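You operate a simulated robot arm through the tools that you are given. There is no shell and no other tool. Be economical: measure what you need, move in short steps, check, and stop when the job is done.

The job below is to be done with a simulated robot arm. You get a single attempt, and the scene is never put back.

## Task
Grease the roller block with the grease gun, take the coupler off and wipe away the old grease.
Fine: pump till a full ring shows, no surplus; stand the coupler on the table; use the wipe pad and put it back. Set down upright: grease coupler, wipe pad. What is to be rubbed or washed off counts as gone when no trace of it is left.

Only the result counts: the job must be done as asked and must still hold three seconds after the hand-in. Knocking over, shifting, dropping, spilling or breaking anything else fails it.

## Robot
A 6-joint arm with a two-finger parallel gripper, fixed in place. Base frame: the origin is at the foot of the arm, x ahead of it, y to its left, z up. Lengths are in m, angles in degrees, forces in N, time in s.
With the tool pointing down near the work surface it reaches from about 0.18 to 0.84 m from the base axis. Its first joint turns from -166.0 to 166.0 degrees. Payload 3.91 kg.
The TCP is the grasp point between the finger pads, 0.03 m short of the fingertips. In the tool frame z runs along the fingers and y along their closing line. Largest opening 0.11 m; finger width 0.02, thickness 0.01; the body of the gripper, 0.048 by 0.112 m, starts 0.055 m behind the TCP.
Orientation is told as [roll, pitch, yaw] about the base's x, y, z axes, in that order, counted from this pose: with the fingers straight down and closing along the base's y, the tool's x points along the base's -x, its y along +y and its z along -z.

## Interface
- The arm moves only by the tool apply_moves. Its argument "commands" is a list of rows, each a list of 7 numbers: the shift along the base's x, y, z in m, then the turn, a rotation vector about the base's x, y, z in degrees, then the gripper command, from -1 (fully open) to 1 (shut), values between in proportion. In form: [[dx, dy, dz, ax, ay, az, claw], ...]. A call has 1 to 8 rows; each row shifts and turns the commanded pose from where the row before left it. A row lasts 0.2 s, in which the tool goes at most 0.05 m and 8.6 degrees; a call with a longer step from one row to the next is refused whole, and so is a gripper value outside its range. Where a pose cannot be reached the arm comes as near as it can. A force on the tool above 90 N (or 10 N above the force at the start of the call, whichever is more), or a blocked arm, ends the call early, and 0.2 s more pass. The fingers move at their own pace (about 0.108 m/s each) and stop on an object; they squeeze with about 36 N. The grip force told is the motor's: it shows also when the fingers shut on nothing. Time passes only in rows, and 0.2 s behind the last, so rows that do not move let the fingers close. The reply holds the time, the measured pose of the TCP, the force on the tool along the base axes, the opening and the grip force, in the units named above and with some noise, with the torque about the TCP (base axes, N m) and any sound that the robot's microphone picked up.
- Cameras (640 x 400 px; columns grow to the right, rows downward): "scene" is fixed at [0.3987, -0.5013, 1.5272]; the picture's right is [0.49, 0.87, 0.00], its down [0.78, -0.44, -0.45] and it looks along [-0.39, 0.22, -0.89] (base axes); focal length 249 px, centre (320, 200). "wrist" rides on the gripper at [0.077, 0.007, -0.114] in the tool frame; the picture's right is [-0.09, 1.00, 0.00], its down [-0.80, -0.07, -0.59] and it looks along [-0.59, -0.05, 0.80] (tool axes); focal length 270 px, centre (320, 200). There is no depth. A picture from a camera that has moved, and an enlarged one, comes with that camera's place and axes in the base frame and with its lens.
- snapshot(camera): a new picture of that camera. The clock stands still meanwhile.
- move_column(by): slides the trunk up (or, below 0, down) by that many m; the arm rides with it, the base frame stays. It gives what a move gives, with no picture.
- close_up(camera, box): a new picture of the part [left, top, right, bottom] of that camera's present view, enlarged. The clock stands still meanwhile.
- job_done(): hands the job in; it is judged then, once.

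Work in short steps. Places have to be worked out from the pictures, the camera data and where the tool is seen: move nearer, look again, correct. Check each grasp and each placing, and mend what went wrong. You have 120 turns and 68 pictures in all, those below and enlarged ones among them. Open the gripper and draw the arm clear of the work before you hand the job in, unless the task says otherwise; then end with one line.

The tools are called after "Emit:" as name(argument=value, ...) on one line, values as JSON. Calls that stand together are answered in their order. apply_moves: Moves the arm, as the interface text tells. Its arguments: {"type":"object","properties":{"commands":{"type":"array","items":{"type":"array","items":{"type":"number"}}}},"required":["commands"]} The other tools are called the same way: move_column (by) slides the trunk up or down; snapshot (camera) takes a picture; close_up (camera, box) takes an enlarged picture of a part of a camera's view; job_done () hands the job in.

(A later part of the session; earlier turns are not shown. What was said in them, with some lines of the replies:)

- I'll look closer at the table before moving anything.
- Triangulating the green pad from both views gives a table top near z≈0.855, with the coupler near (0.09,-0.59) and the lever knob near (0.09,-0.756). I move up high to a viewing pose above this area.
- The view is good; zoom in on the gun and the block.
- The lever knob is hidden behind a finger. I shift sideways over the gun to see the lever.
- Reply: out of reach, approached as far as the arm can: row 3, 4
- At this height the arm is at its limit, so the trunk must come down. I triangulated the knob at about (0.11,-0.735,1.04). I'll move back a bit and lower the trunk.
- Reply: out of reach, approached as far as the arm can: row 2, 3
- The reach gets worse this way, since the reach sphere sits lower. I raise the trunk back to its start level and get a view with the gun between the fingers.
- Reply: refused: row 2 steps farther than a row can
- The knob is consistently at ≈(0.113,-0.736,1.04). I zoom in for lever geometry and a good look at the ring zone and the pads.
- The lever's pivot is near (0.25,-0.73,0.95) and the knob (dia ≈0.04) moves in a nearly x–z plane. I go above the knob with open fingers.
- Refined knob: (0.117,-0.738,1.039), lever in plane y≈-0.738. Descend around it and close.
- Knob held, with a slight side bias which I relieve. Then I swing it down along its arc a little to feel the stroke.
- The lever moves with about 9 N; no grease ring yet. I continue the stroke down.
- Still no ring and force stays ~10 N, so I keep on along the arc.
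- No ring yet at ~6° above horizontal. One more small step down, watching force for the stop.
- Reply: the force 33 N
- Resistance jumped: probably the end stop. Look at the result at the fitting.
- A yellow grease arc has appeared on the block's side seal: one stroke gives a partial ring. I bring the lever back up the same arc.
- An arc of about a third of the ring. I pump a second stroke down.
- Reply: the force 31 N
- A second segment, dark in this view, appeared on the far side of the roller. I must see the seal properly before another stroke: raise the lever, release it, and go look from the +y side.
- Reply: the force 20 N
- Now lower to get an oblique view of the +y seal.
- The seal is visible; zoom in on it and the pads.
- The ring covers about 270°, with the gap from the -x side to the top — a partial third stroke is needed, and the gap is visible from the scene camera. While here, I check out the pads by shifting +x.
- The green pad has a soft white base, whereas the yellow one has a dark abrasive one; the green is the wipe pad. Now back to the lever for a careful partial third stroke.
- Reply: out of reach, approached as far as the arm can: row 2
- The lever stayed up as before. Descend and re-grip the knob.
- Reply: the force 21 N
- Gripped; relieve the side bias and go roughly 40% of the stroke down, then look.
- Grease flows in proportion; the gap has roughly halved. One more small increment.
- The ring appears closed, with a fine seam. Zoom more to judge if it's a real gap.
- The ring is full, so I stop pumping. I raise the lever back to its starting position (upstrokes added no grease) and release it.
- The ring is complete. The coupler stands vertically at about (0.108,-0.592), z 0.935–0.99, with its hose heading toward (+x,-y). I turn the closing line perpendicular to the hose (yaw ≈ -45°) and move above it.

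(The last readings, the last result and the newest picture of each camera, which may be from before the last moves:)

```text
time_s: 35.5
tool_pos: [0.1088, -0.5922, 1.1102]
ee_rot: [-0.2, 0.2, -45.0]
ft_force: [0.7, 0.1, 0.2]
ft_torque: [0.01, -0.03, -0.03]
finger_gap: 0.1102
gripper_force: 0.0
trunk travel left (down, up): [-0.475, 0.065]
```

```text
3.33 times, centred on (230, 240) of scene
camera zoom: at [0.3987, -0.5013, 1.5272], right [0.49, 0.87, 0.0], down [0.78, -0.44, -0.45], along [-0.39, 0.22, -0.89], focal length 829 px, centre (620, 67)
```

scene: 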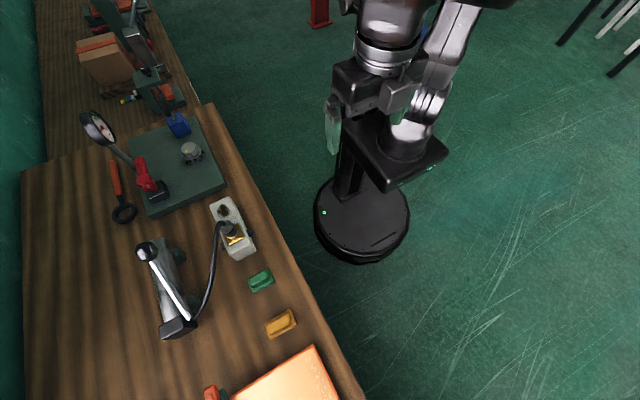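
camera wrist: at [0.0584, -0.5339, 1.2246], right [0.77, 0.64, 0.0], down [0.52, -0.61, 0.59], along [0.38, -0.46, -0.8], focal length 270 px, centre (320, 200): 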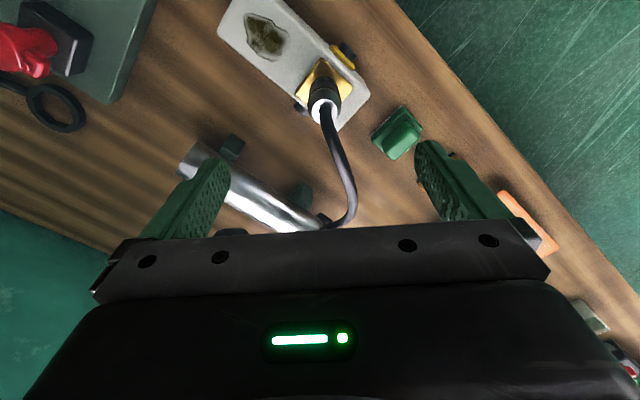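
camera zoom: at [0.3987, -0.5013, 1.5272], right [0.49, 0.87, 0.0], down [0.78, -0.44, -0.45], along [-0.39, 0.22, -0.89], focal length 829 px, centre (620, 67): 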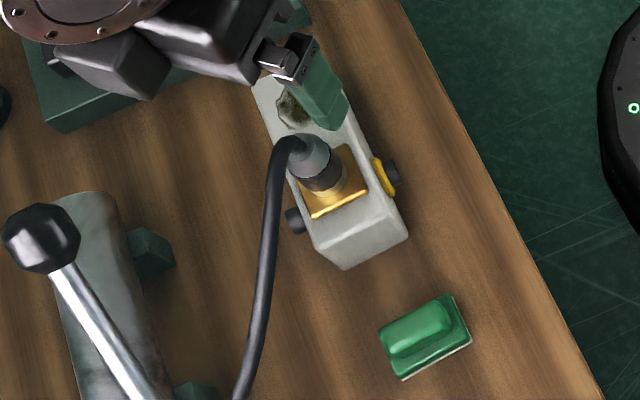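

Coupler confirmed at ≈(0.107,-0.592), and the hose runs between the fingers. Descend to z≈0.972.

Emit:
apply_moves(commands=[[-0.001, 0, -0.045, 0, 0, 0, -1], [-0.001, 0, -0.045, 0, 0, 0, -1], [0, 0, -0.03, 0, 0, 0, -1], [0, 0, -0.018, 0, 0, 0, -1]])

Emit:
snapshot(camera="wrist")

Emit:
close_up(camera="scene", box=[190, 190, 270, 265])

```text
time_s: 36.5
tool_pos: [0.1073, -0.5932, 0.9726]
ee_rot: [-0.3, 0.1, -45.0]
ft_force: [0.6, 0.2, 0.1]
ft_torque: [0.0, 0.01, 0.01]
finger_gap: 0.1099
gripper_force: 0.0
trunk travel left (down, up): [-0.475, 0.065]
```

```text
28 pictures are left
camera wrist: at [0.0584, -0.5346, 1.0864], right [0.77, 0.64, 0.0], down [0.52, -0.62, 0.59], along [0.38, -0.46, -0.81], focal length 270 px, centre (320, 200)
```

wrist: 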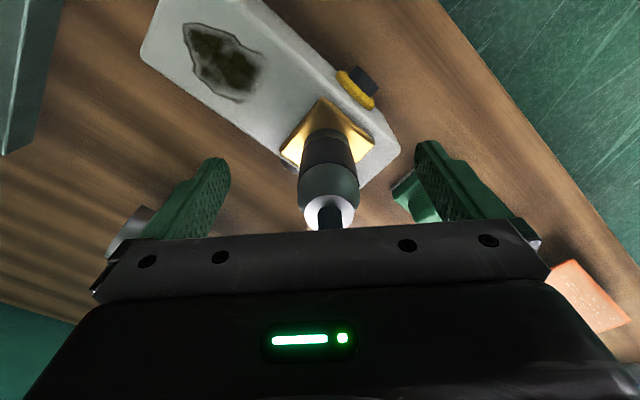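

```text
5.33 times, centred on (230, 228) of scene
camera zoom: at [0.3987, -0.5013, 1.5272], right [0.49, 0.87, 0.0], down [0.78, -0.44, -0.45], along [-0.39, 0.22, -0.89], focal length 1326 px, centre (800, 53)
```

zoom: 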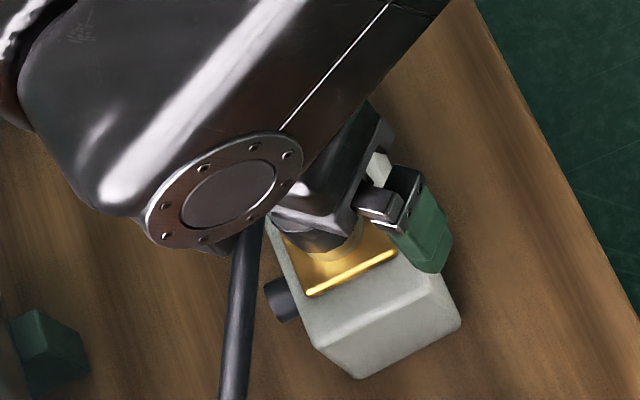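

The coupler is centred between the fingers. Close.

Emit:
apply_moves(commands=[[0, 0, 0, 0, 0, 0, 1], [0, 0, 0, 0, 0, 0, 1], [0, 0, 0, 0, 0, 0, 1]])

```text
time_s: 37.3
tool_pos: [0.1082, -0.5927, 0.9727]
ee_rot: [-0.2, 0.1, -44.9]
ft_force: [5.8, 7.8, -0.7]
ft_torque: [0.25, -0.21, -0.02]
finger_gap: 0.0307
gripper_force: 35.9
trunk travel left (down, up): [-0.475, 0.065]
```

Gripped (0.031 wide). Relieve the side force and pull straight up in small steps.

Emit:
apply_moves(commands=[[0.001, 0.001, 0, 0, 0, 0, 1], [0, 0, 0.006, 0, 0, 0, 1], [0, 0, 0.006, 0, 0, 0, 1]])

```text
time_s: 38.1
tool_pos: [0.1084, -0.5914, 0.987]
ee_rot: [-0.3, 0.0, -45.0]
ft_force: [9.8, 4.8, -1.5]
ft_torque: [0.19, -0.41, 0.0]
finger_gap: 0.031
gripper_force: 35.8
trunk travel left (down, up): [-0.475, 0.065]
```

It came up with little force. Continue up and check with a picture.

Emit:
apply_moves(commands=[[0, 0, 0.015, 0, 0, 0, 1], [0, 0, 0.02, 0, 0, 0, 1], [0, 0, 0.02, 0, 0, 0, 1]])

Emit:
snapshot(camera="wrist")

```text
time_s: 38.9
tool_pos: [0.1061, -0.5915, 1.0428]
ee_rot: [-0.3, 0.0, -45.0]
ft_force: [-0.6, 0.1, -0.5]
ft_torque: [-0.01, 0.01, -0.04]
finger_gap: 0.031
gripper_force: 36.0
trunk travel left (down, up): [-0.475, 0.065]
```

```text
26 pictures are left
camera wrist: at [0.0566, -0.5334, 1.1569], right [0.77, 0.64, 0.0], down [0.52, -0.62, 0.59], along [0.38, -0.46, -0.8], focal length 270 px, centre (320, 200)
```

wrist: 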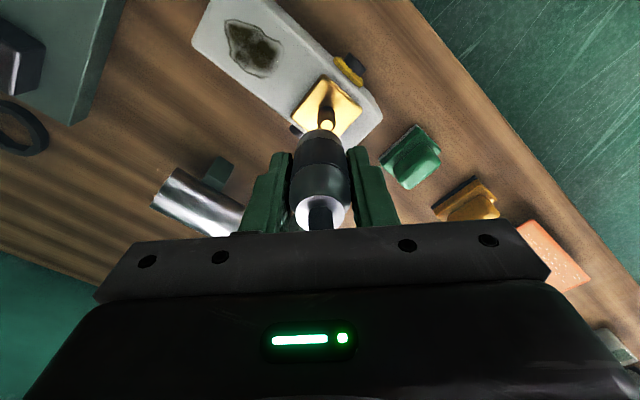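

The coupler is off the nipple and still upright. I'll stand it at about (0.175,-0.648), clear of the block, the pad and the lever; move over and lower part way.

Emit:
apply_moves(commands=[[0.023, -0.019, 0, 0, 0, 0, 1], [0.023, -0.019, 0, 0, 0, 0, 1], [0.023, -0.0185, 0, 0, 0, 0, 1], [0, 0, -0.04, 0, 0, 0, 1], [0, 0, -0.04, 0, 0, 0, 1]])

Emit:
snapshot(camera="wrist")

Emit:
close_up(camera="scene", box=[130, 200, 290, 340])

```text
time_s: 40.1
tool_pos: [0.1738, -0.6487, 0.9615]
ee_rot: [-0.3, 0.0, -45.0]
ft_force: [-0.7, 0.6, 0.4]
ft_torque: [-0.01, 0.0, 0.0]
finger_gap: 0.0308
gripper_force: 35.9
trunk travel left (down, up): [-0.475, 0.065]
```

```text
25 pictures are left
camera wrist: at [0.1252, -0.591, 1.0755], right [0.77, 0.64, 0.0], down [0.52, -0.62, 0.59], along [0.38, -0.46, -0.8], focal length 270 px, centre (320, 200)
```

wrist: 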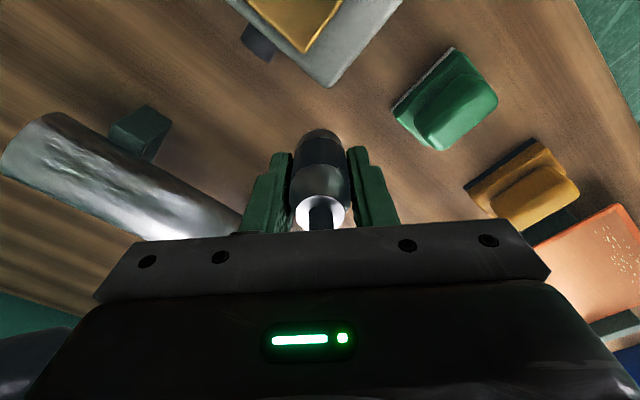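

```text
2.86 times, centred on (210, 270) of scene
camera zoom: at [0.3987, -0.5013, 1.5272], right [0.49, 0.87, 0.0], down [0.78, -0.44, -0.45], along [-0.39, 0.22, -0.89], focal length 710 px, centre (634, 0)
```

zoom: 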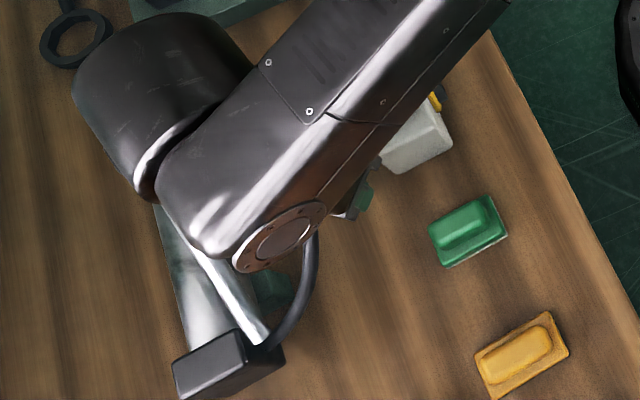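

The wrist barrel sits above the tool axis and clears the knob. I lower on toward the table, gently at the end.

Emit:
apply_moves(commands=[[0, 0, -0.03, 0, 0, 0, 1], [0, 0, -0.02, 0, 0, 0, 1], [0, 0, -0.006, 0, 0, 0, 1]])

Emit:
snapshot(camera="wrist")

```text
time_s: 40.9
tool_pos: [0.1758, -0.6486, 0.9041]
ee_rot: [-0.2, 0.1, -45.0]
ft_force: [0.0, -0.2, -1.3]
ft_torque: [-0.02, -0.01, -0.01]
finger_gap: 0.031
gripper_force: 36.0
trunk travel left (down, up): [-0.475, 0.065]
```

```text
23 pictures are left
camera wrist: at [0.1268, -0.5903, 1.0191], right [0.77, 0.64, 0.0], down [0.52, -0.62, 0.59], along [0.38, -0.46, -0.8], focal length 270 px, centre (320, 200)
```

wrist: 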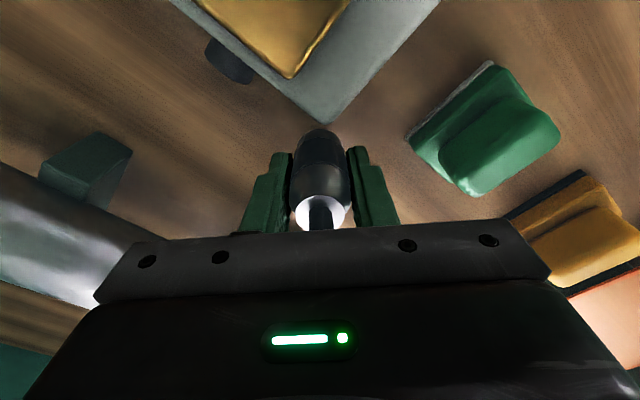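

Almost down, no contact yet. Lower by 3 mm steps until contact force shows.

Emit:
apply_moves(commands=[[0, 0, -0.003, 0, 0, 0, 1], [0, 0, -0.003, 0, 0, 0, 1]])

Emit:
apply_moves(commands=[[0, 0, -0.003, 0, 0, 0, 1]])

```text
time_s: 41.5
tool_pos: [0.1754, -0.6495, 0.8981]
ee_rot: [-0.3, 0.1, -45.0]
ft_force: [0.1, 0.4, -0.5]
ft_torque: [0.0, 0.01, 0.02]
finger_gap: 0.0306
gripper_force: 35.9
trunk travel left (down, up): [-0.475, 0.065]
```

```text
time_s: 41.9
tool_pos: [0.1756, -0.649, 0.8951]
ee_rot: [-0.3, 0.1, -44.9]
ft_force: [0.9, -0.4, -0.8]
ft_torque: [-0.04, 0.02, -0.03]
finger_gap: 0.0307
gripper_force: 36.0
trunk travel left (down, up): [-0.475, 0.065]
```

Emit:
apply_moves(commands=[[0, 0, -0.003, 0, 0, 0, 1]])

Emit:
apply_moves(commands=[[0, 0, -0.003, 0, 0, 0, 1]])

```text
time_s: 42.3
tool_pos: [0.1748, -0.6488, 0.8943]
ee_rot: [-0.2, -0.1, -44.9]
ft_force: [-0.6, 0.5, 5.7]
ft_torque: [0.09, -0.03, 0.04]
finger_gap: 0.0311
gripper_force: 35.8
trunk travel left (down, up): [-0.475, 0.065]
```

```text
time_s: 42.7
tool_pos: [0.1743, -0.6479, 0.8945]
ee_rot: [-0.4, -0.2, -45.0]
ft_force: [-0.7, 0.9, 25.2]
ft_torque: [0.36, -0.02, 0.03]
finger_gap: 0.0311
gripper_force: 36.3
trunk travel left (down, up): [-0.475, 0.065]
```

Contact at z≈0.894. Ease off the pressure and open partway, then lift straight up.

Emit:
apply_moves(commands=[[0, 0, 0.003, 0, 0, 0, 1], [0, 0, 0, 0, 0, 0, 0.2], [0, 0, 0, 0, 0, 0, 0.0], [0, 0, 0, 0, 0, 0, 0.0]])

Emit:
snapshot(camera="wrist")

```text
time_s: 43.7
tool_pos: [0.1752, -0.648, 0.8925]
ee_rot: [-0.2, 0.1, -45.0]
ft_force: [-0.6, 0.0, -1.0]
ft_torque: [-0.03, -0.02, -0.01]
finger_gap: 0.0551
gripper_force: 0.1
trunk travel left (down, up): [-0.475, 0.065]
```

```text
22 pictures are left
camera wrist: at [0.1266, -0.5897, 1.007], right [0.77, 0.64, 0.0], down [0.52, -0.62, 0.59], along [0.38, -0.46, -0.8], focal length 270 px, centre (320, 200)
```

wrist: 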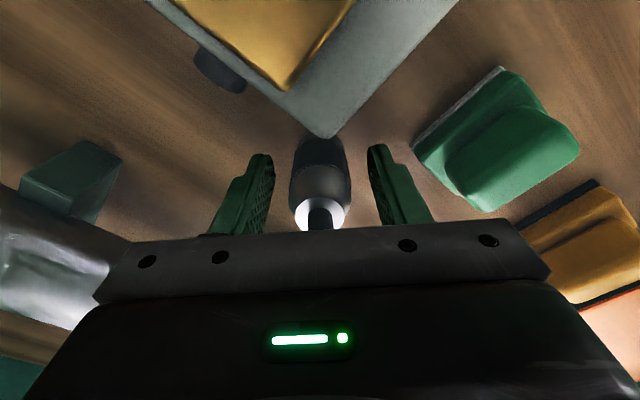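

It stands free. Lift straight up and check.

Emit:
apply_moves(commands=[[0, 0, 0.02, 0, 0, 0, 0], [0, 0, 0.04, 0, 0, 0, 0], [0, 0, 0.045, 0, 0, 0, 0], [0, 0, 0.045, 0, 0, 0, -1]])

Emit:
snapshot(camera="wrist")

```text
time_s: 44.7
tool_pos: [0.1781, -0.6489, 1.0433]
ee_rot: [-0.2, 0.1, -44.9]
ft_force: [0.4, -0.4, -0.1]
ft_torque: [-0.01, -0.01, 0.0]
finger_gap: 0.1098
gripper_force: 0.0
trunk travel left (down, up): [-0.475, 0.065]
```

```text
21 pictures are left
camera wrist: at [0.1291, -0.5906, 1.1573], right [0.77, 0.64, 0.0], down [0.52, -0.62, 0.59], along [0.38, -0.46, -0.8], focal length 270 px, centre (320, 200)
```

wrist: 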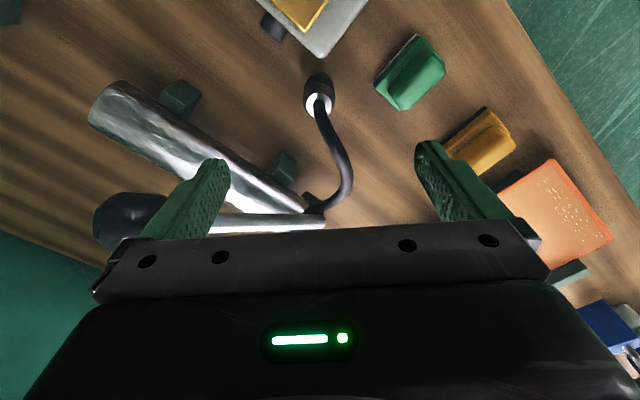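

The coupler stands upright. The green pad centre is ≈(0.235,-0.575), handle thin in x. Move above it with closing along x (yaw -90°).

Emit:
apply_moves(commands=[[0.01, 0.013, 0, 0, 0, -8, -1], [0.01, 0.013, 0, 0, 0, -8, -1], [0.01, 0.013, 0, 0, 0, -8, -1], [0.01, 0.013, 0, 0, 0, -8, -1], [0.01, 0.012, -0.015, 0, 0, -8, -1], [0.007, 0.01, -0.02, 0, 0, -5, -1]])

Emit:
snapshot(camera="wrist")

Emit:
close_up(camera="scene", box=[180, 220, 300, 320])

```text
time_s: 46.1
tool_pos: [0.2317, -0.5749, 1.008]
ee_rot: [-0.2, 0.1, -90.1]
ft_force: [-0.4, 0.0, 1.2]
ft_torque: [-0.02, -0.02, -0.02]
finger_gap: 0.11
gripper_force: 0.0
trunk travel left (down, up): [-0.475, 0.065]
```

```text
20 pictures are left
camera wrist: at [0.2405, -0.4976, 1.1212], right [1.0, -0.09, 0.0], down [-0.07, -0.8, 0.59], along [-0.06, -0.59, -0.8], focal length 270 px, centre (320, 200)
```

wrist: 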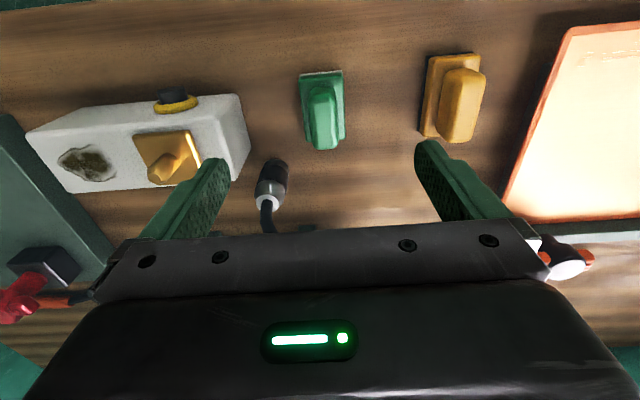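

```text
4.00 times, centred on (240, 270) of scene
camera zoom: at [0.3987, -0.5013, 1.5272], right [0.49, 0.87, 0.0], down [0.78, -0.44, -0.45], along [-0.39, 0.22, -0.89], focal length 995 px, centre (640, -80)
```

zoom: 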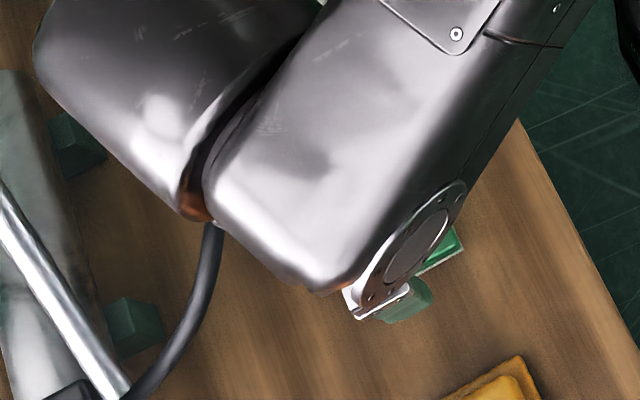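

Zoom on the pad to judge the heights of base and handle.

Emit:
close_up(camera="wrist", box=[280, 55, 370, 165])

```text
3.64 times, centred on (325, 110) of wrist
camera zoom: at [0.2405, -0.4976, 1.1212], right [1.0, -0.09, 0.0], down [-0.07, -0.8, 0.59], along [-0.06, -0.59, -0.8], focal length 983 px, centre (302, 527)
```

zoom: 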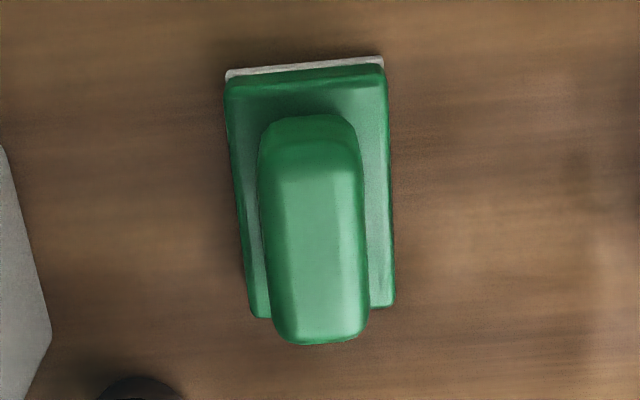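

Pad: base y -0.55…-0.61, handle z ≈0.872–0.904, centre (0.2345,-0.58). Descend to TCP z 0.908 and close on the handle.

Emit:
apply_moves(commands=[[0.003, -0.005, -0.04, 0, 0, 0, -1], [0, 0, -0.04, 0, 0, 0, -1], [0, 0, -0.02, 0, 0, 0, -1], [0, 0, 0, 0, 0, 0, 0.2], [0, 0, 0, 0, 0, 0, 1], [0, 0, 0, 0, 0, 0, 1]])

Emit:
snapshot(camera="wrist")

```text
time_s: 47.5
tool_pos: [0.2361, -0.5801, 0.9082]
ee_rot: [-0.2, 0.1, -90.0]
ft_force: [-0.3, -1.4, -0.5]
ft_torque: [-0.02, -0.04, 0.05]
finger_gap: 0.0238
gripper_force: 36.6
trunk travel left (down, up): [-0.475, 0.065]
```

```text
17 pictures are left
camera wrist: at [0.2436, -0.5042, 1.0218], right [1.0, -0.09, 0.0], down [-0.07, -0.8, 0.59], along [-0.06, -0.59, -0.8], focal length 270 px, centre (320, 200)
```

wrist: 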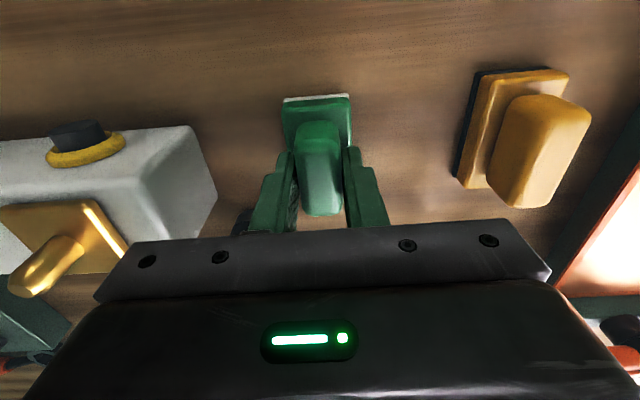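

Handle is held. Lift, carry over the block above the stain (centre ≈(0.033,-0.588)).

Emit:
apply_moves(commands=[[0, 0, 0.045, 0, 0, 0, 1], [0, 0, 0.045, 0, 0, 0, 1], [0, 0, 0.045, 0, 0, 0, 1], [-0.045, -0.002, 0, 0, 0, 0, 1], [-0.045, -0.002, 0, 0, 0, 0, 1], [-0.045, -0.002, 0, 0, 0, 0, 1], [-0.045, -0.002, 0, 0, 0, 0, 1], [-0.022, 0, 0, 0, 0, 0, 1]])

Emit:
snapshot(camera="wrist")

```text
time_s: 49.3
tool_pos: [0.0335, -0.5867, 1.0434]
ee_rot: [-0.2, 0.2, -90.0]
ft_force: [0.0, 0.7, 0.4]
ft_torque: [0.02, -0.02, 0.03]
finger_gap: 0.0
gripper_force: 35.7
trunk travel left (down, up): [-0.475, 0.065]
```

```text
16 pictures are left
camera wrist: at [0.0402, -0.5105, 1.1574], right [1.0, -0.09, 0.0], down [-0.07, -0.8, 0.59], along [-0.05, -0.59, -0.8], focal length 270 px, centre (320, 200)
```

wrist: 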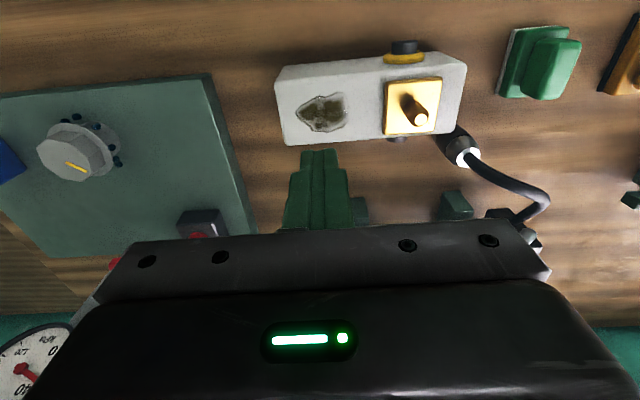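

The pad slipped from the grip right at the lift and still sits on its place; the handle tapers. I go back above it and check its pose.

Emit:
apply_moves(commands=[[0.045, 0.002, 0, 0, 0, 0, -1], [0.045, 0.002, 0, 0, 0, 0, -1], [0.045, 0.002, 0, 0, 0, 0, -1], [0.045, 0.002, 0, 0, 0, 0, -1], [0.02, 0, -0.035, 0, 0, 0, -1]])

Emit:
close_up(camera="wrist", box=[280, 55, 370, 165])

```text
time_s: 50.5
tool_pos: [0.2338, -0.5817, 1.0081]
ee_rot: [-0.2, 0.0, -90.0]
ft_force: [0.4, 0.8, 1.0]
ft_torque: [-0.01, 0.0, 0.02]
finger_gap: 0.1099
gripper_force: 0.0
trunk travel left (down, up): [-0.475, 0.065]
```

```text
3.64 times, centred on (325, 110) of wrist
camera zoom: at [0.2423, -0.5048, 1.1224], right [1.0, -0.09, 0.0], down [-0.07, -0.8, 0.59], along [-0.06, -0.59, -0.8], focal length 983 px, centre (302, 527)
```

zoom: 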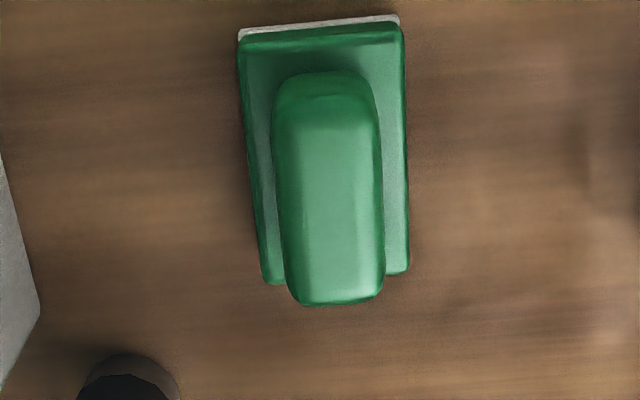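

The pad shifted a few mm to about (0.240,-0.578) and is still flat. I go lower this time to clamp the base plate's sides (z≈0.86–0.87), well below the tapered handle.

Emit:
apply_moves(commands=[[0.005, 0.003, -0.045, 0, 0, 0, -1], [0, 0, -0.045, 0, 0, 0, -1], [0, 0, -0.018, 0, 0, 0, -1], [0, 0, -0.008, 0, 0, 0, -1]])

Emit:
apply_moves(commands=[[0, 0, 0, 0, 0, 0, 0], [0, 0, 0, 0, 0, 0, 0.5], [0, 0, 0, 0, 0, 0, 1], [0, 0, 0, 0, 0, 0, 1]])

Emit:
snapshot(camera="wrist")

```text
time_s: 51.5
tool_pos: [0.2389, -0.5756, 0.8911]
ee_rot: [-0.2, 0.1, -90.0]
ft_force: [0.5, -0.1, 0.2]
ft_torque: [-0.01, -0.04, -0.06]
finger_gap: 0.1099
gripper_force: 0.1
trunk travel left (down, up): [-0.475, 0.065]
```

```text
time_s: 52.5
tool_pos: [0.2394, -0.5757, 0.8916]
ee_rot: [-0.1, 0.1, -90.0]
ft_force: [0.1, -1.0, -0.4]
ft_torque: [0.01, -0.02, -0.02]
finger_gap: 0.0395
gripper_force: 36.0
trunk travel left (down, up): [-0.475, 0.065]
```

```text
14 pictures are left
camera wrist: at [0.247, -0.5001, 1.0058], right [1.0, -0.09, 0.0], down [-0.07, -0.8, 0.59], along [-0.06, -0.59, -0.8], focal length 270 px, centre (320, 200)
```

wrist: 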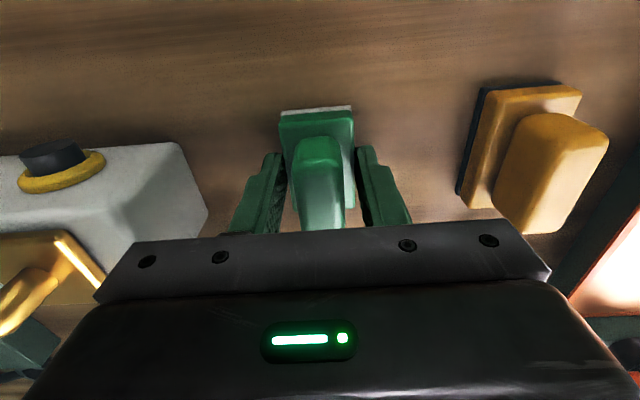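

Now clamped on the base (gap 0.0395). Lift slowly and check that the gap holds.

Emit:
apply_moves(commands=[[0, 0, 0.01, 0, 0, 0, 1], [0, 0, 0.02, 0, 0, 0, 1], [0, 0, 0.03, 0, 0, 0, 1], [0, 0, 0.04, 0, 0, 0, 1], [0, 0, 0.04, 0, 0, 0, 1]])

```text
time_s: 53.7
tool_pos: [0.2417, -0.5758, 1.0318]
ee_rot: [-0.2, 0.1, -90.1]
ft_force: [0.8, 0.8, -1.4]
ft_torque: [0.01, 0.01, 0.02]
finger_gap: 0.0393
gripper_force: 36.0
trunk travel left (down, up): [-0.475, 0.065]
```

Held. Carry over above the stain.

Emit:
apply_moves(commands=[[-0.045, -0.002, 0, 0, 0, 0, 1], [-0.045, -0.002, 0, 0, 0, 0, 1], [-0.045, -0.003, 0, 0, 0, 0, 1], [-0.045, -0.003, 0, 0, 0, 0, 1], [-0.03, 0, 0, 0, 0, 0, 1], [0, 0, -0.03, 0, 0, 0, 1], [0, 0, -0.02, 0, 0, 0, 1]])

Emit:
snapshot(camera="wrist")

```text
time_s: 55.3
tool_pos: [0.0276, -0.5848, 0.9836]
ee_rot: [-0.1, 0.1, -90.0]
ft_force: [0.5, -0.3, -1.7]
ft_torque: [0.02, -0.01, 0.02]
finger_gap: 0.0394
gripper_force: 36.1
trunk travel left (down, up): [-0.475, 0.065]
```

```text
13 pictures are left
camera wrist: at [0.0355, -0.509, 1.0973], right [1.0, -0.09, 0.0], down [-0.07, -0.8, 0.59], along [-0.06, -0.59, -0.8], focal length 270 px, centre (320, 200)
```

wrist: 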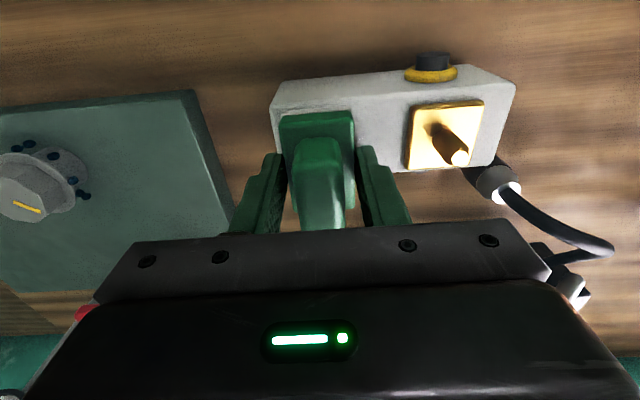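

The pad is above the block's stained end. Lower to contact in small steps.

Emit:
apply_moves(commands=[[0, 0, -0.007, 0, 0, 0, 1], [0, 0, -0.005, 0, 0, 0, 1], [0, 0, -0.004, 0, 0, 0, 1]])

Emit:
apply_moves(commands=[[0, 0, -0.004, 0, 0, 0, 1]])

```text
time_s: 56.1
tool_pos: [0.0298, -0.5852, 0.9667]
ee_rot: [-0.3, 0.2, -90.0]
ft_force: [0.2, 1.0, -1.6]
ft_torque: [-0.02, -0.01, -0.01]
finger_gap: 0.0391
gripper_force: 35.6
trunk travel left (down, up): [-0.475, 0.065]
```

```text
time_s: 56.5
tool_pos: [0.0286, -0.5856, 0.9619]
ee_rot: [-0.3, 0.1, -90.1]
ft_force: [-0.2, -0.3, -1.1]
ft_torque: [-0.01, 0.01, 0.01]
finger_gap: 0.0393
gripper_force: 35.6
trunk travel left (down, up): [-0.475, 0.065]
```

Emit:
apply_moves(commands=[[0, 0, -0.003, 0, 0, 0, 1]])

Emit:
apply_moves(commands=[[0, 0, -0.002, 0, 0, 0, 1]])

```text
time_s: 56.9
tool_pos: [0.0291, -0.5868, 0.9623]
ee_rot: [-0.2, -0.2, -90.0]
ft_force: [1.0, 0.8, 17.2]
ft_torque: [0.51, -0.23, 0.0]
finger_gap: 0.0396
gripper_force: 36.1
trunk travel left (down, up): [-0.475, 0.065]
```

```text
time_s: 57.3
tool_pos: [0.0288, -0.5855, 0.9614]
ee_rot: [-0.2, -0.4, -89.9]
ft_force: [1.1, 0.1, 36.3]
ft_torque: [0.16, -0.1, 0.01]
finger_gap: 0.0393
gripper_force: 35.7
trunk travel left (down, up): [-0.475, 0.065]
```

Contact at z≈0.962. Ease to a light pressure (~12 N) and rub back and forth in x over the stain.

Emit:
apply_moves(commands=[[0, 0, 0.0025, 0, 0, 0, 1], [-0.009, 0, 0, 0, 0, 0, 1], [0.012, 0, 0, 0, 0, 0, 1], [0.012, 0, 0, 0, 0, 0, 1], [0.012, 0, 0, 0, 0, 0, 1], [-0.012, 0, 0, 0, 0, 0, 1], [-0.012, 0, 0, 0, 0, 0, 1], [-0.012, 0, 0, 0, 0, 0, 1]])

```text
time_s: 59.1
tool_pos: [0.0214, -0.5855, 0.9601]
ee_rot: [-0.2, -0.1, -90.1]
ft_force: [7.1, 0.0, 30.7]
ft_torque: [-0.16, -0.33, -0.04]
finger_gap: 0.0394
gripper_force: 35.9
trunk travel left (down, up): [-0.475, 0.065]
```

Works smoothly, pressure a bit high; ease 1.5 mm and repeat the rubbing with small y offsets.

Emit:
apply_moves(commands=[[0, 0.004, 0.0015, 0, 0, 0, 1], [0.012, 0, 0, 0, 0, 0, 1], [0.012, 0, 0, 0, 0, 0, 1], [0.012, -0.004, 0, 0, 0, 0, 1], [-0.012, -0.004, 0, 0, 0, 0, 1], [-0.012, 0, 0, 0, 0, 0, 1], [-0.012, 0.004, 0, 0, 0, 0, 1], [0.012, 0, 0, 0, 0, 0, 1]])

Emit:
apply_moves(commands=[[0, 0, 0.03, 0, 0, 0, 1], [0, -0.02, 0.045, 0, 0, 0, 1], [-0.045, -0.01, 0, 0, 0, 0, 1]])

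Emit:
snapshot(camera="wrist")

```text
time_s: 60.9
tool_pos: [0.0323, -0.5866, 0.9618]
ee_rot: [-0.2, 0.2, -90.1]
ft_force: [0.6, 0.5, 4.6]
ft_torque: [-0.18, 0.0, -0.02]
finger_gap: 0.0393
gripper_force: 35.9
trunk travel left (down, up): [-0.475, 0.065]
```

```text
time_s: 61.7
tool_pos: [-0.0127, -0.6178, 1.0363]
ee_rot: [-0.2, 0.0, -89.9]
ft_force: [0.1, -1.0, -1.3]
ft_torque: [0.0, 0.0, 0.01]
finger_gap: 0.0392
gripper_force: 35.8
trunk travel left (down, up): [-0.475, 0.065]
```

```text
12 pictures are left
camera wrist: at [-0.0049, -0.5422, 1.1504], right [1.0, -0.09, 0.0], down [-0.07, -0.8, 0.59], along [-0.05, -0.59, -0.81], focal length 270 px, centre (320, 200)
```

wrist: 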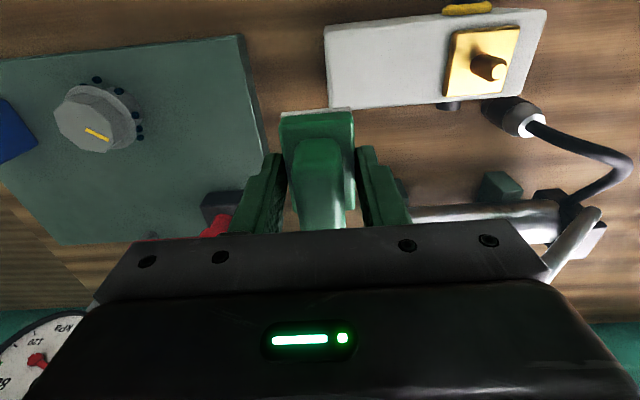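

The stain seems gone; zoom in to make sure no trace is left.

Emit:
close_up(camera="wrist", box=[310, 0, 470, 115])

Emit:
close_up(camera="scene", box=[190, 180, 270, 265])

```text
3.48 times, centred on (390, 58) of wrist
camera zoom: at [-0.0049, -0.5422, 1.1504], right [1.0, -0.09, 0.0], down [-0.07, -0.8, 0.59], along [-0.05, -0.59, -0.81], focal length 940 px, centre (76, 696)
```

zoom: 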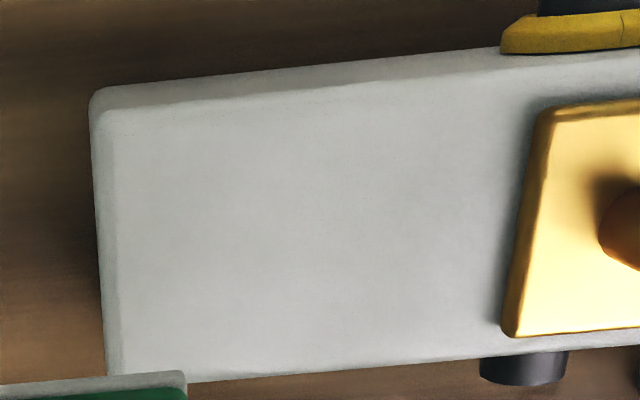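

```text
4.71 times, centred on (230, 222) of scene
camera zoom: at [0.3987, -0.5013, 1.5272], right [0.49, 0.87, 0.0], down [0.78, -0.44, -0.45], along [-0.39, 0.22, -0.89], focal length 1170 px, centre (744, 94)
```

zoom: 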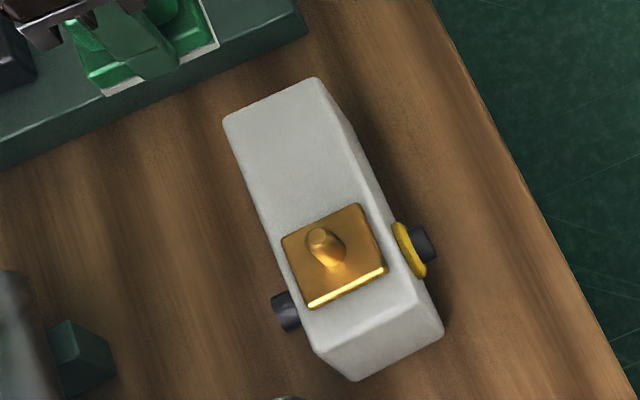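

The block is clean and the ring is intact. Carry the pad back to its place (TCP ≈(0.235,-0.578)).

Emit:
apply_moves(commands=[[0.02, 0.04, 0, 0, 0, 0, 1], [0.046, 0, 0, 0, 0, 0, 1], [0.046, 0, 0, 0, 0, 0, 1], [0.046, 0, 0, 0, 0, 0, 1], [0.046, 0, 0, 0, 0, 0, 1], [0.0435, 0, 0, 0, 0, 0, 1], [0, 0, -0.045, 0, 0, 0, 1], [0, 0, -0.045, 0, 0, 0, 1]])

Emit:
snapshot(camera="wrist")

```text
time_s: 63.5
tool_pos: [0.2339, -0.5778, 0.9446]
ee_rot: [-0.1, 0.1, -90.0]
ft_force: [-0.2, -0.2, -2.4]
ft_torque: [0.0, 0.01, 0.01]
finger_gap: 0.0392
gripper_force: 36.1
trunk travel left (down, up): [-0.475, 0.065]
```

```text
9 pictures are left
camera wrist: at [0.2417, -0.5014, 1.0584], right [1.0, -0.09, 0.0], down [-0.07, -0.8, 0.59], along [-0.06, -0.59, -0.8], focal length 270 px, centre (320, 200)
```

wrist: 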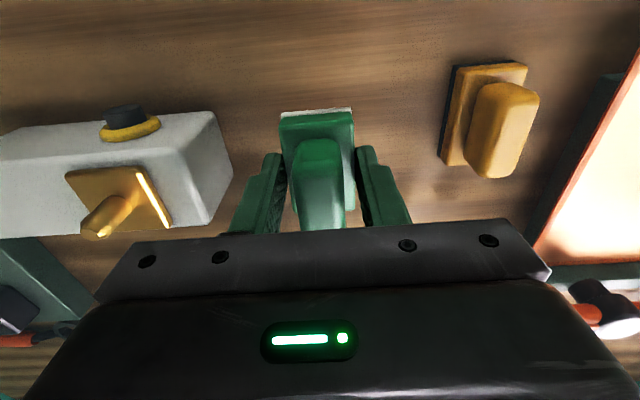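

Over its place. Lower until light contact (expected near TCP z 0.892).

Emit:
apply_moves(commands=[[0.001, 0, -0.03, 0, 0, 0, 1], [0, 0, -0.015, 0, 0, 0, 1], [0, 0, -0.005, 0, 0, 0, 1]])

Emit:
apply_moves(commands=[[0, 0, -0.003, 0, 0, 0, 1]])

```text
time_s: 64.3
tool_pos: [0.2345, -0.5765, 0.8959]
ee_rot: [-0.2, 0.1, -90.0]
ft_force: [0.0, -0.7, -2.3]
ft_torque: [0.0, 0.0, 0.02]
finger_gap: 0.039
gripper_force: 35.9
trunk travel left (down, up): [-0.475, 0.065]
```

```text
time_s: 64.7
tool_pos: [0.2341, -0.5759, 0.8936]
ee_rot: [-0.2, 0.1, -90.0]
ft_force: [0.4, -0.5, -1.1]
ft_torque: [0.01, 0.04, -0.03]
finger_gap: 0.0395
gripper_force: 36.1
trunk travel left (down, up): [-0.475, 0.065]
```

Emit:
apply_moves(commands=[[0.0005, -0.001, -0.002, 0, 0, 0, 1]])

```text
time_s: 65.1
tool_pos: [0.2368, -0.5771, 0.8896]
ee_rot: [-0.2, 0.1, -90.0]
ft_force: [0.3, 0.2, 0.3]
ft_torque: [-0.01, 0.02, 0.0]
finger_gap: 0.0391
gripper_force: 36.1
trunk travel left (down, up): [-0.475, 0.065]
```

Contact is just starting; one more millimetre, then open and lift straight up.

Emit:
apply_moves(commands=[[-0.001, 0, -0.001, 0, 0, 0, 1]])

Emit:
apply_moves(commands=[[0, 0, 0, 0, 0, 0, 0.0], [0, 0, 0, 0, 0, 0, -0.5], [0, 0, 0, 0, 0, 0, -0.5], [0, 0, 0.04, 0, 0, 0, -0.5], [0, 0, 0.045, 0, 0, 0, -0.5], [0, 0, 0.045, 0, 0, 0, -1], [0, 0.04, 0.02, 0, 0, 0, -1], [0, 0.04, 0.02, 0, 0, 0, -1]])

Emit:
snapshot(camera="wrist")

```text
time_s: 65.5
tool_pos: [0.2354, -0.5776, 0.8898]
ee_rot: [-0.1, -0.1, -90.0]
ft_force: [2.5, -0.7, 6.6]
ft_torque: [0.14, -0.13, -0.09]
finger_gap: 0.0395
gripper_force: 35.8
trunk travel left (down, up): [-0.475, 0.065]
```

```text
time_s: 67.3
tool_pos: [0.2363, -0.4947, 1.0592]
ee_rot: [-0.3, 0.0, -90.0]
ft_force: [0.0, 0.4, -0.4]
ft_torque: [-0.03, 0.02, 0.01]
finger_gap: 0.1101
gripper_force: 0.1
trunk travel left (down, up): [-0.475, 0.065]
```

```text
8 pictures are left
camera wrist: at [0.2441, -0.4185, 1.1729], right [1.0, -0.09, 0.0], down [-0.07, -0.8, 0.59], along [-0.06, -0.59, -0.8], focal length 270 px, centre (320, 200)
```

wrist: 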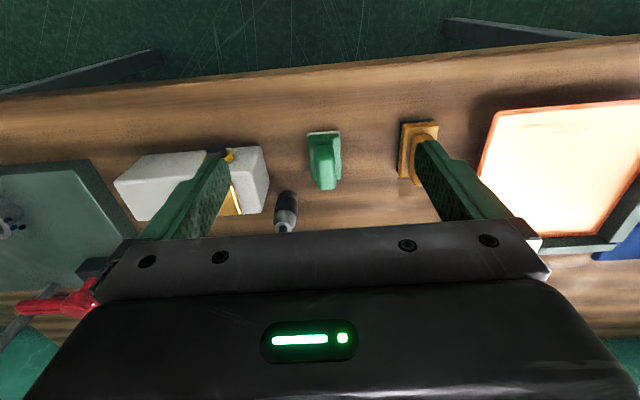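

The pad stands flat in its place and the coupler is upright. I draw the arm well clear and take a last overall look.

Emit:
apply_moves(commands=[[0, 0.045, 0.015, 0, 0, 0, -1], [0, 0.04, 0.025, 0, 0, 0, -1], [0, 0.04, 0.025, 0, 0, 0, -1], [0, 0.03, 0.035, 0, 0, 0, -1], [0, 0.02, 0.04, 0, 0, 0, -1]])

Emit:
close_up(camera="scene", box=[120, 170, 320, 350])

Emit:
close_up(camera="scene", box=[190, 200, 280, 300])

```text
time_s: 68.5
tool_pos: [0.2342, -0.3192, 1.2019]
ee_rot: [-0.2, 0.0, -90.0]
ft_force: [0.2, 0.3, 0.1]
ft_torque: [-0.01, 0.01, -0.02]
finger_gap: 0.1099
gripper_force: 0.1
trunk travel left (down, up): [-0.475, 0.065]
```

```text
2.22 times, centred on (220, 260) of scene
camera zoom: at [0.3987, -0.5013, 1.5272], right [0.49, 0.87, 0.0], down [0.78, -0.44, -0.45], along [-0.39, 0.22, -0.89], focal length 553 px, centre (542, 67)
```

zoom: 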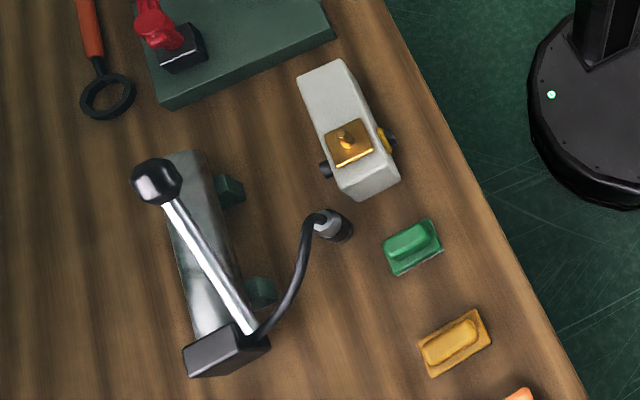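

```text
4.00 times, centred on (235, 250) of scene
camera zoom: at [0.3987, -0.5013, 1.5272], right [0.49, 0.87, 0.0], down [0.78, -0.44, -0.45], along [-0.39, 0.22, -0.89], focal length 995 px, centre (660, 0)
```

zoom: 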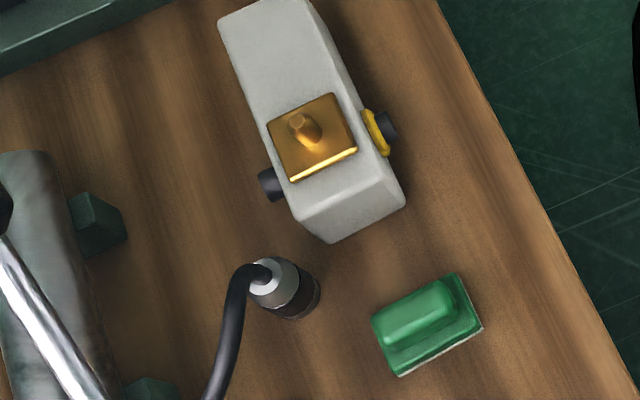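

All is in order: full ring, clean block, coupler standing, pad back in its place, lever as before, arm clear. I hand the job in.

Emit:
job_done()

```text
The job is handed in.
```

I greased the roller block to a full ring with no surplus showing, stood the coupler upright on the table, wiped off the old grease until no trace showed, and put the wipe pad back flat in its place. I took the green, white-based pad to be the wipe pad; it slipped from the gripper once, staying flat on the table and shifting a few millimetres before I picked it up again.
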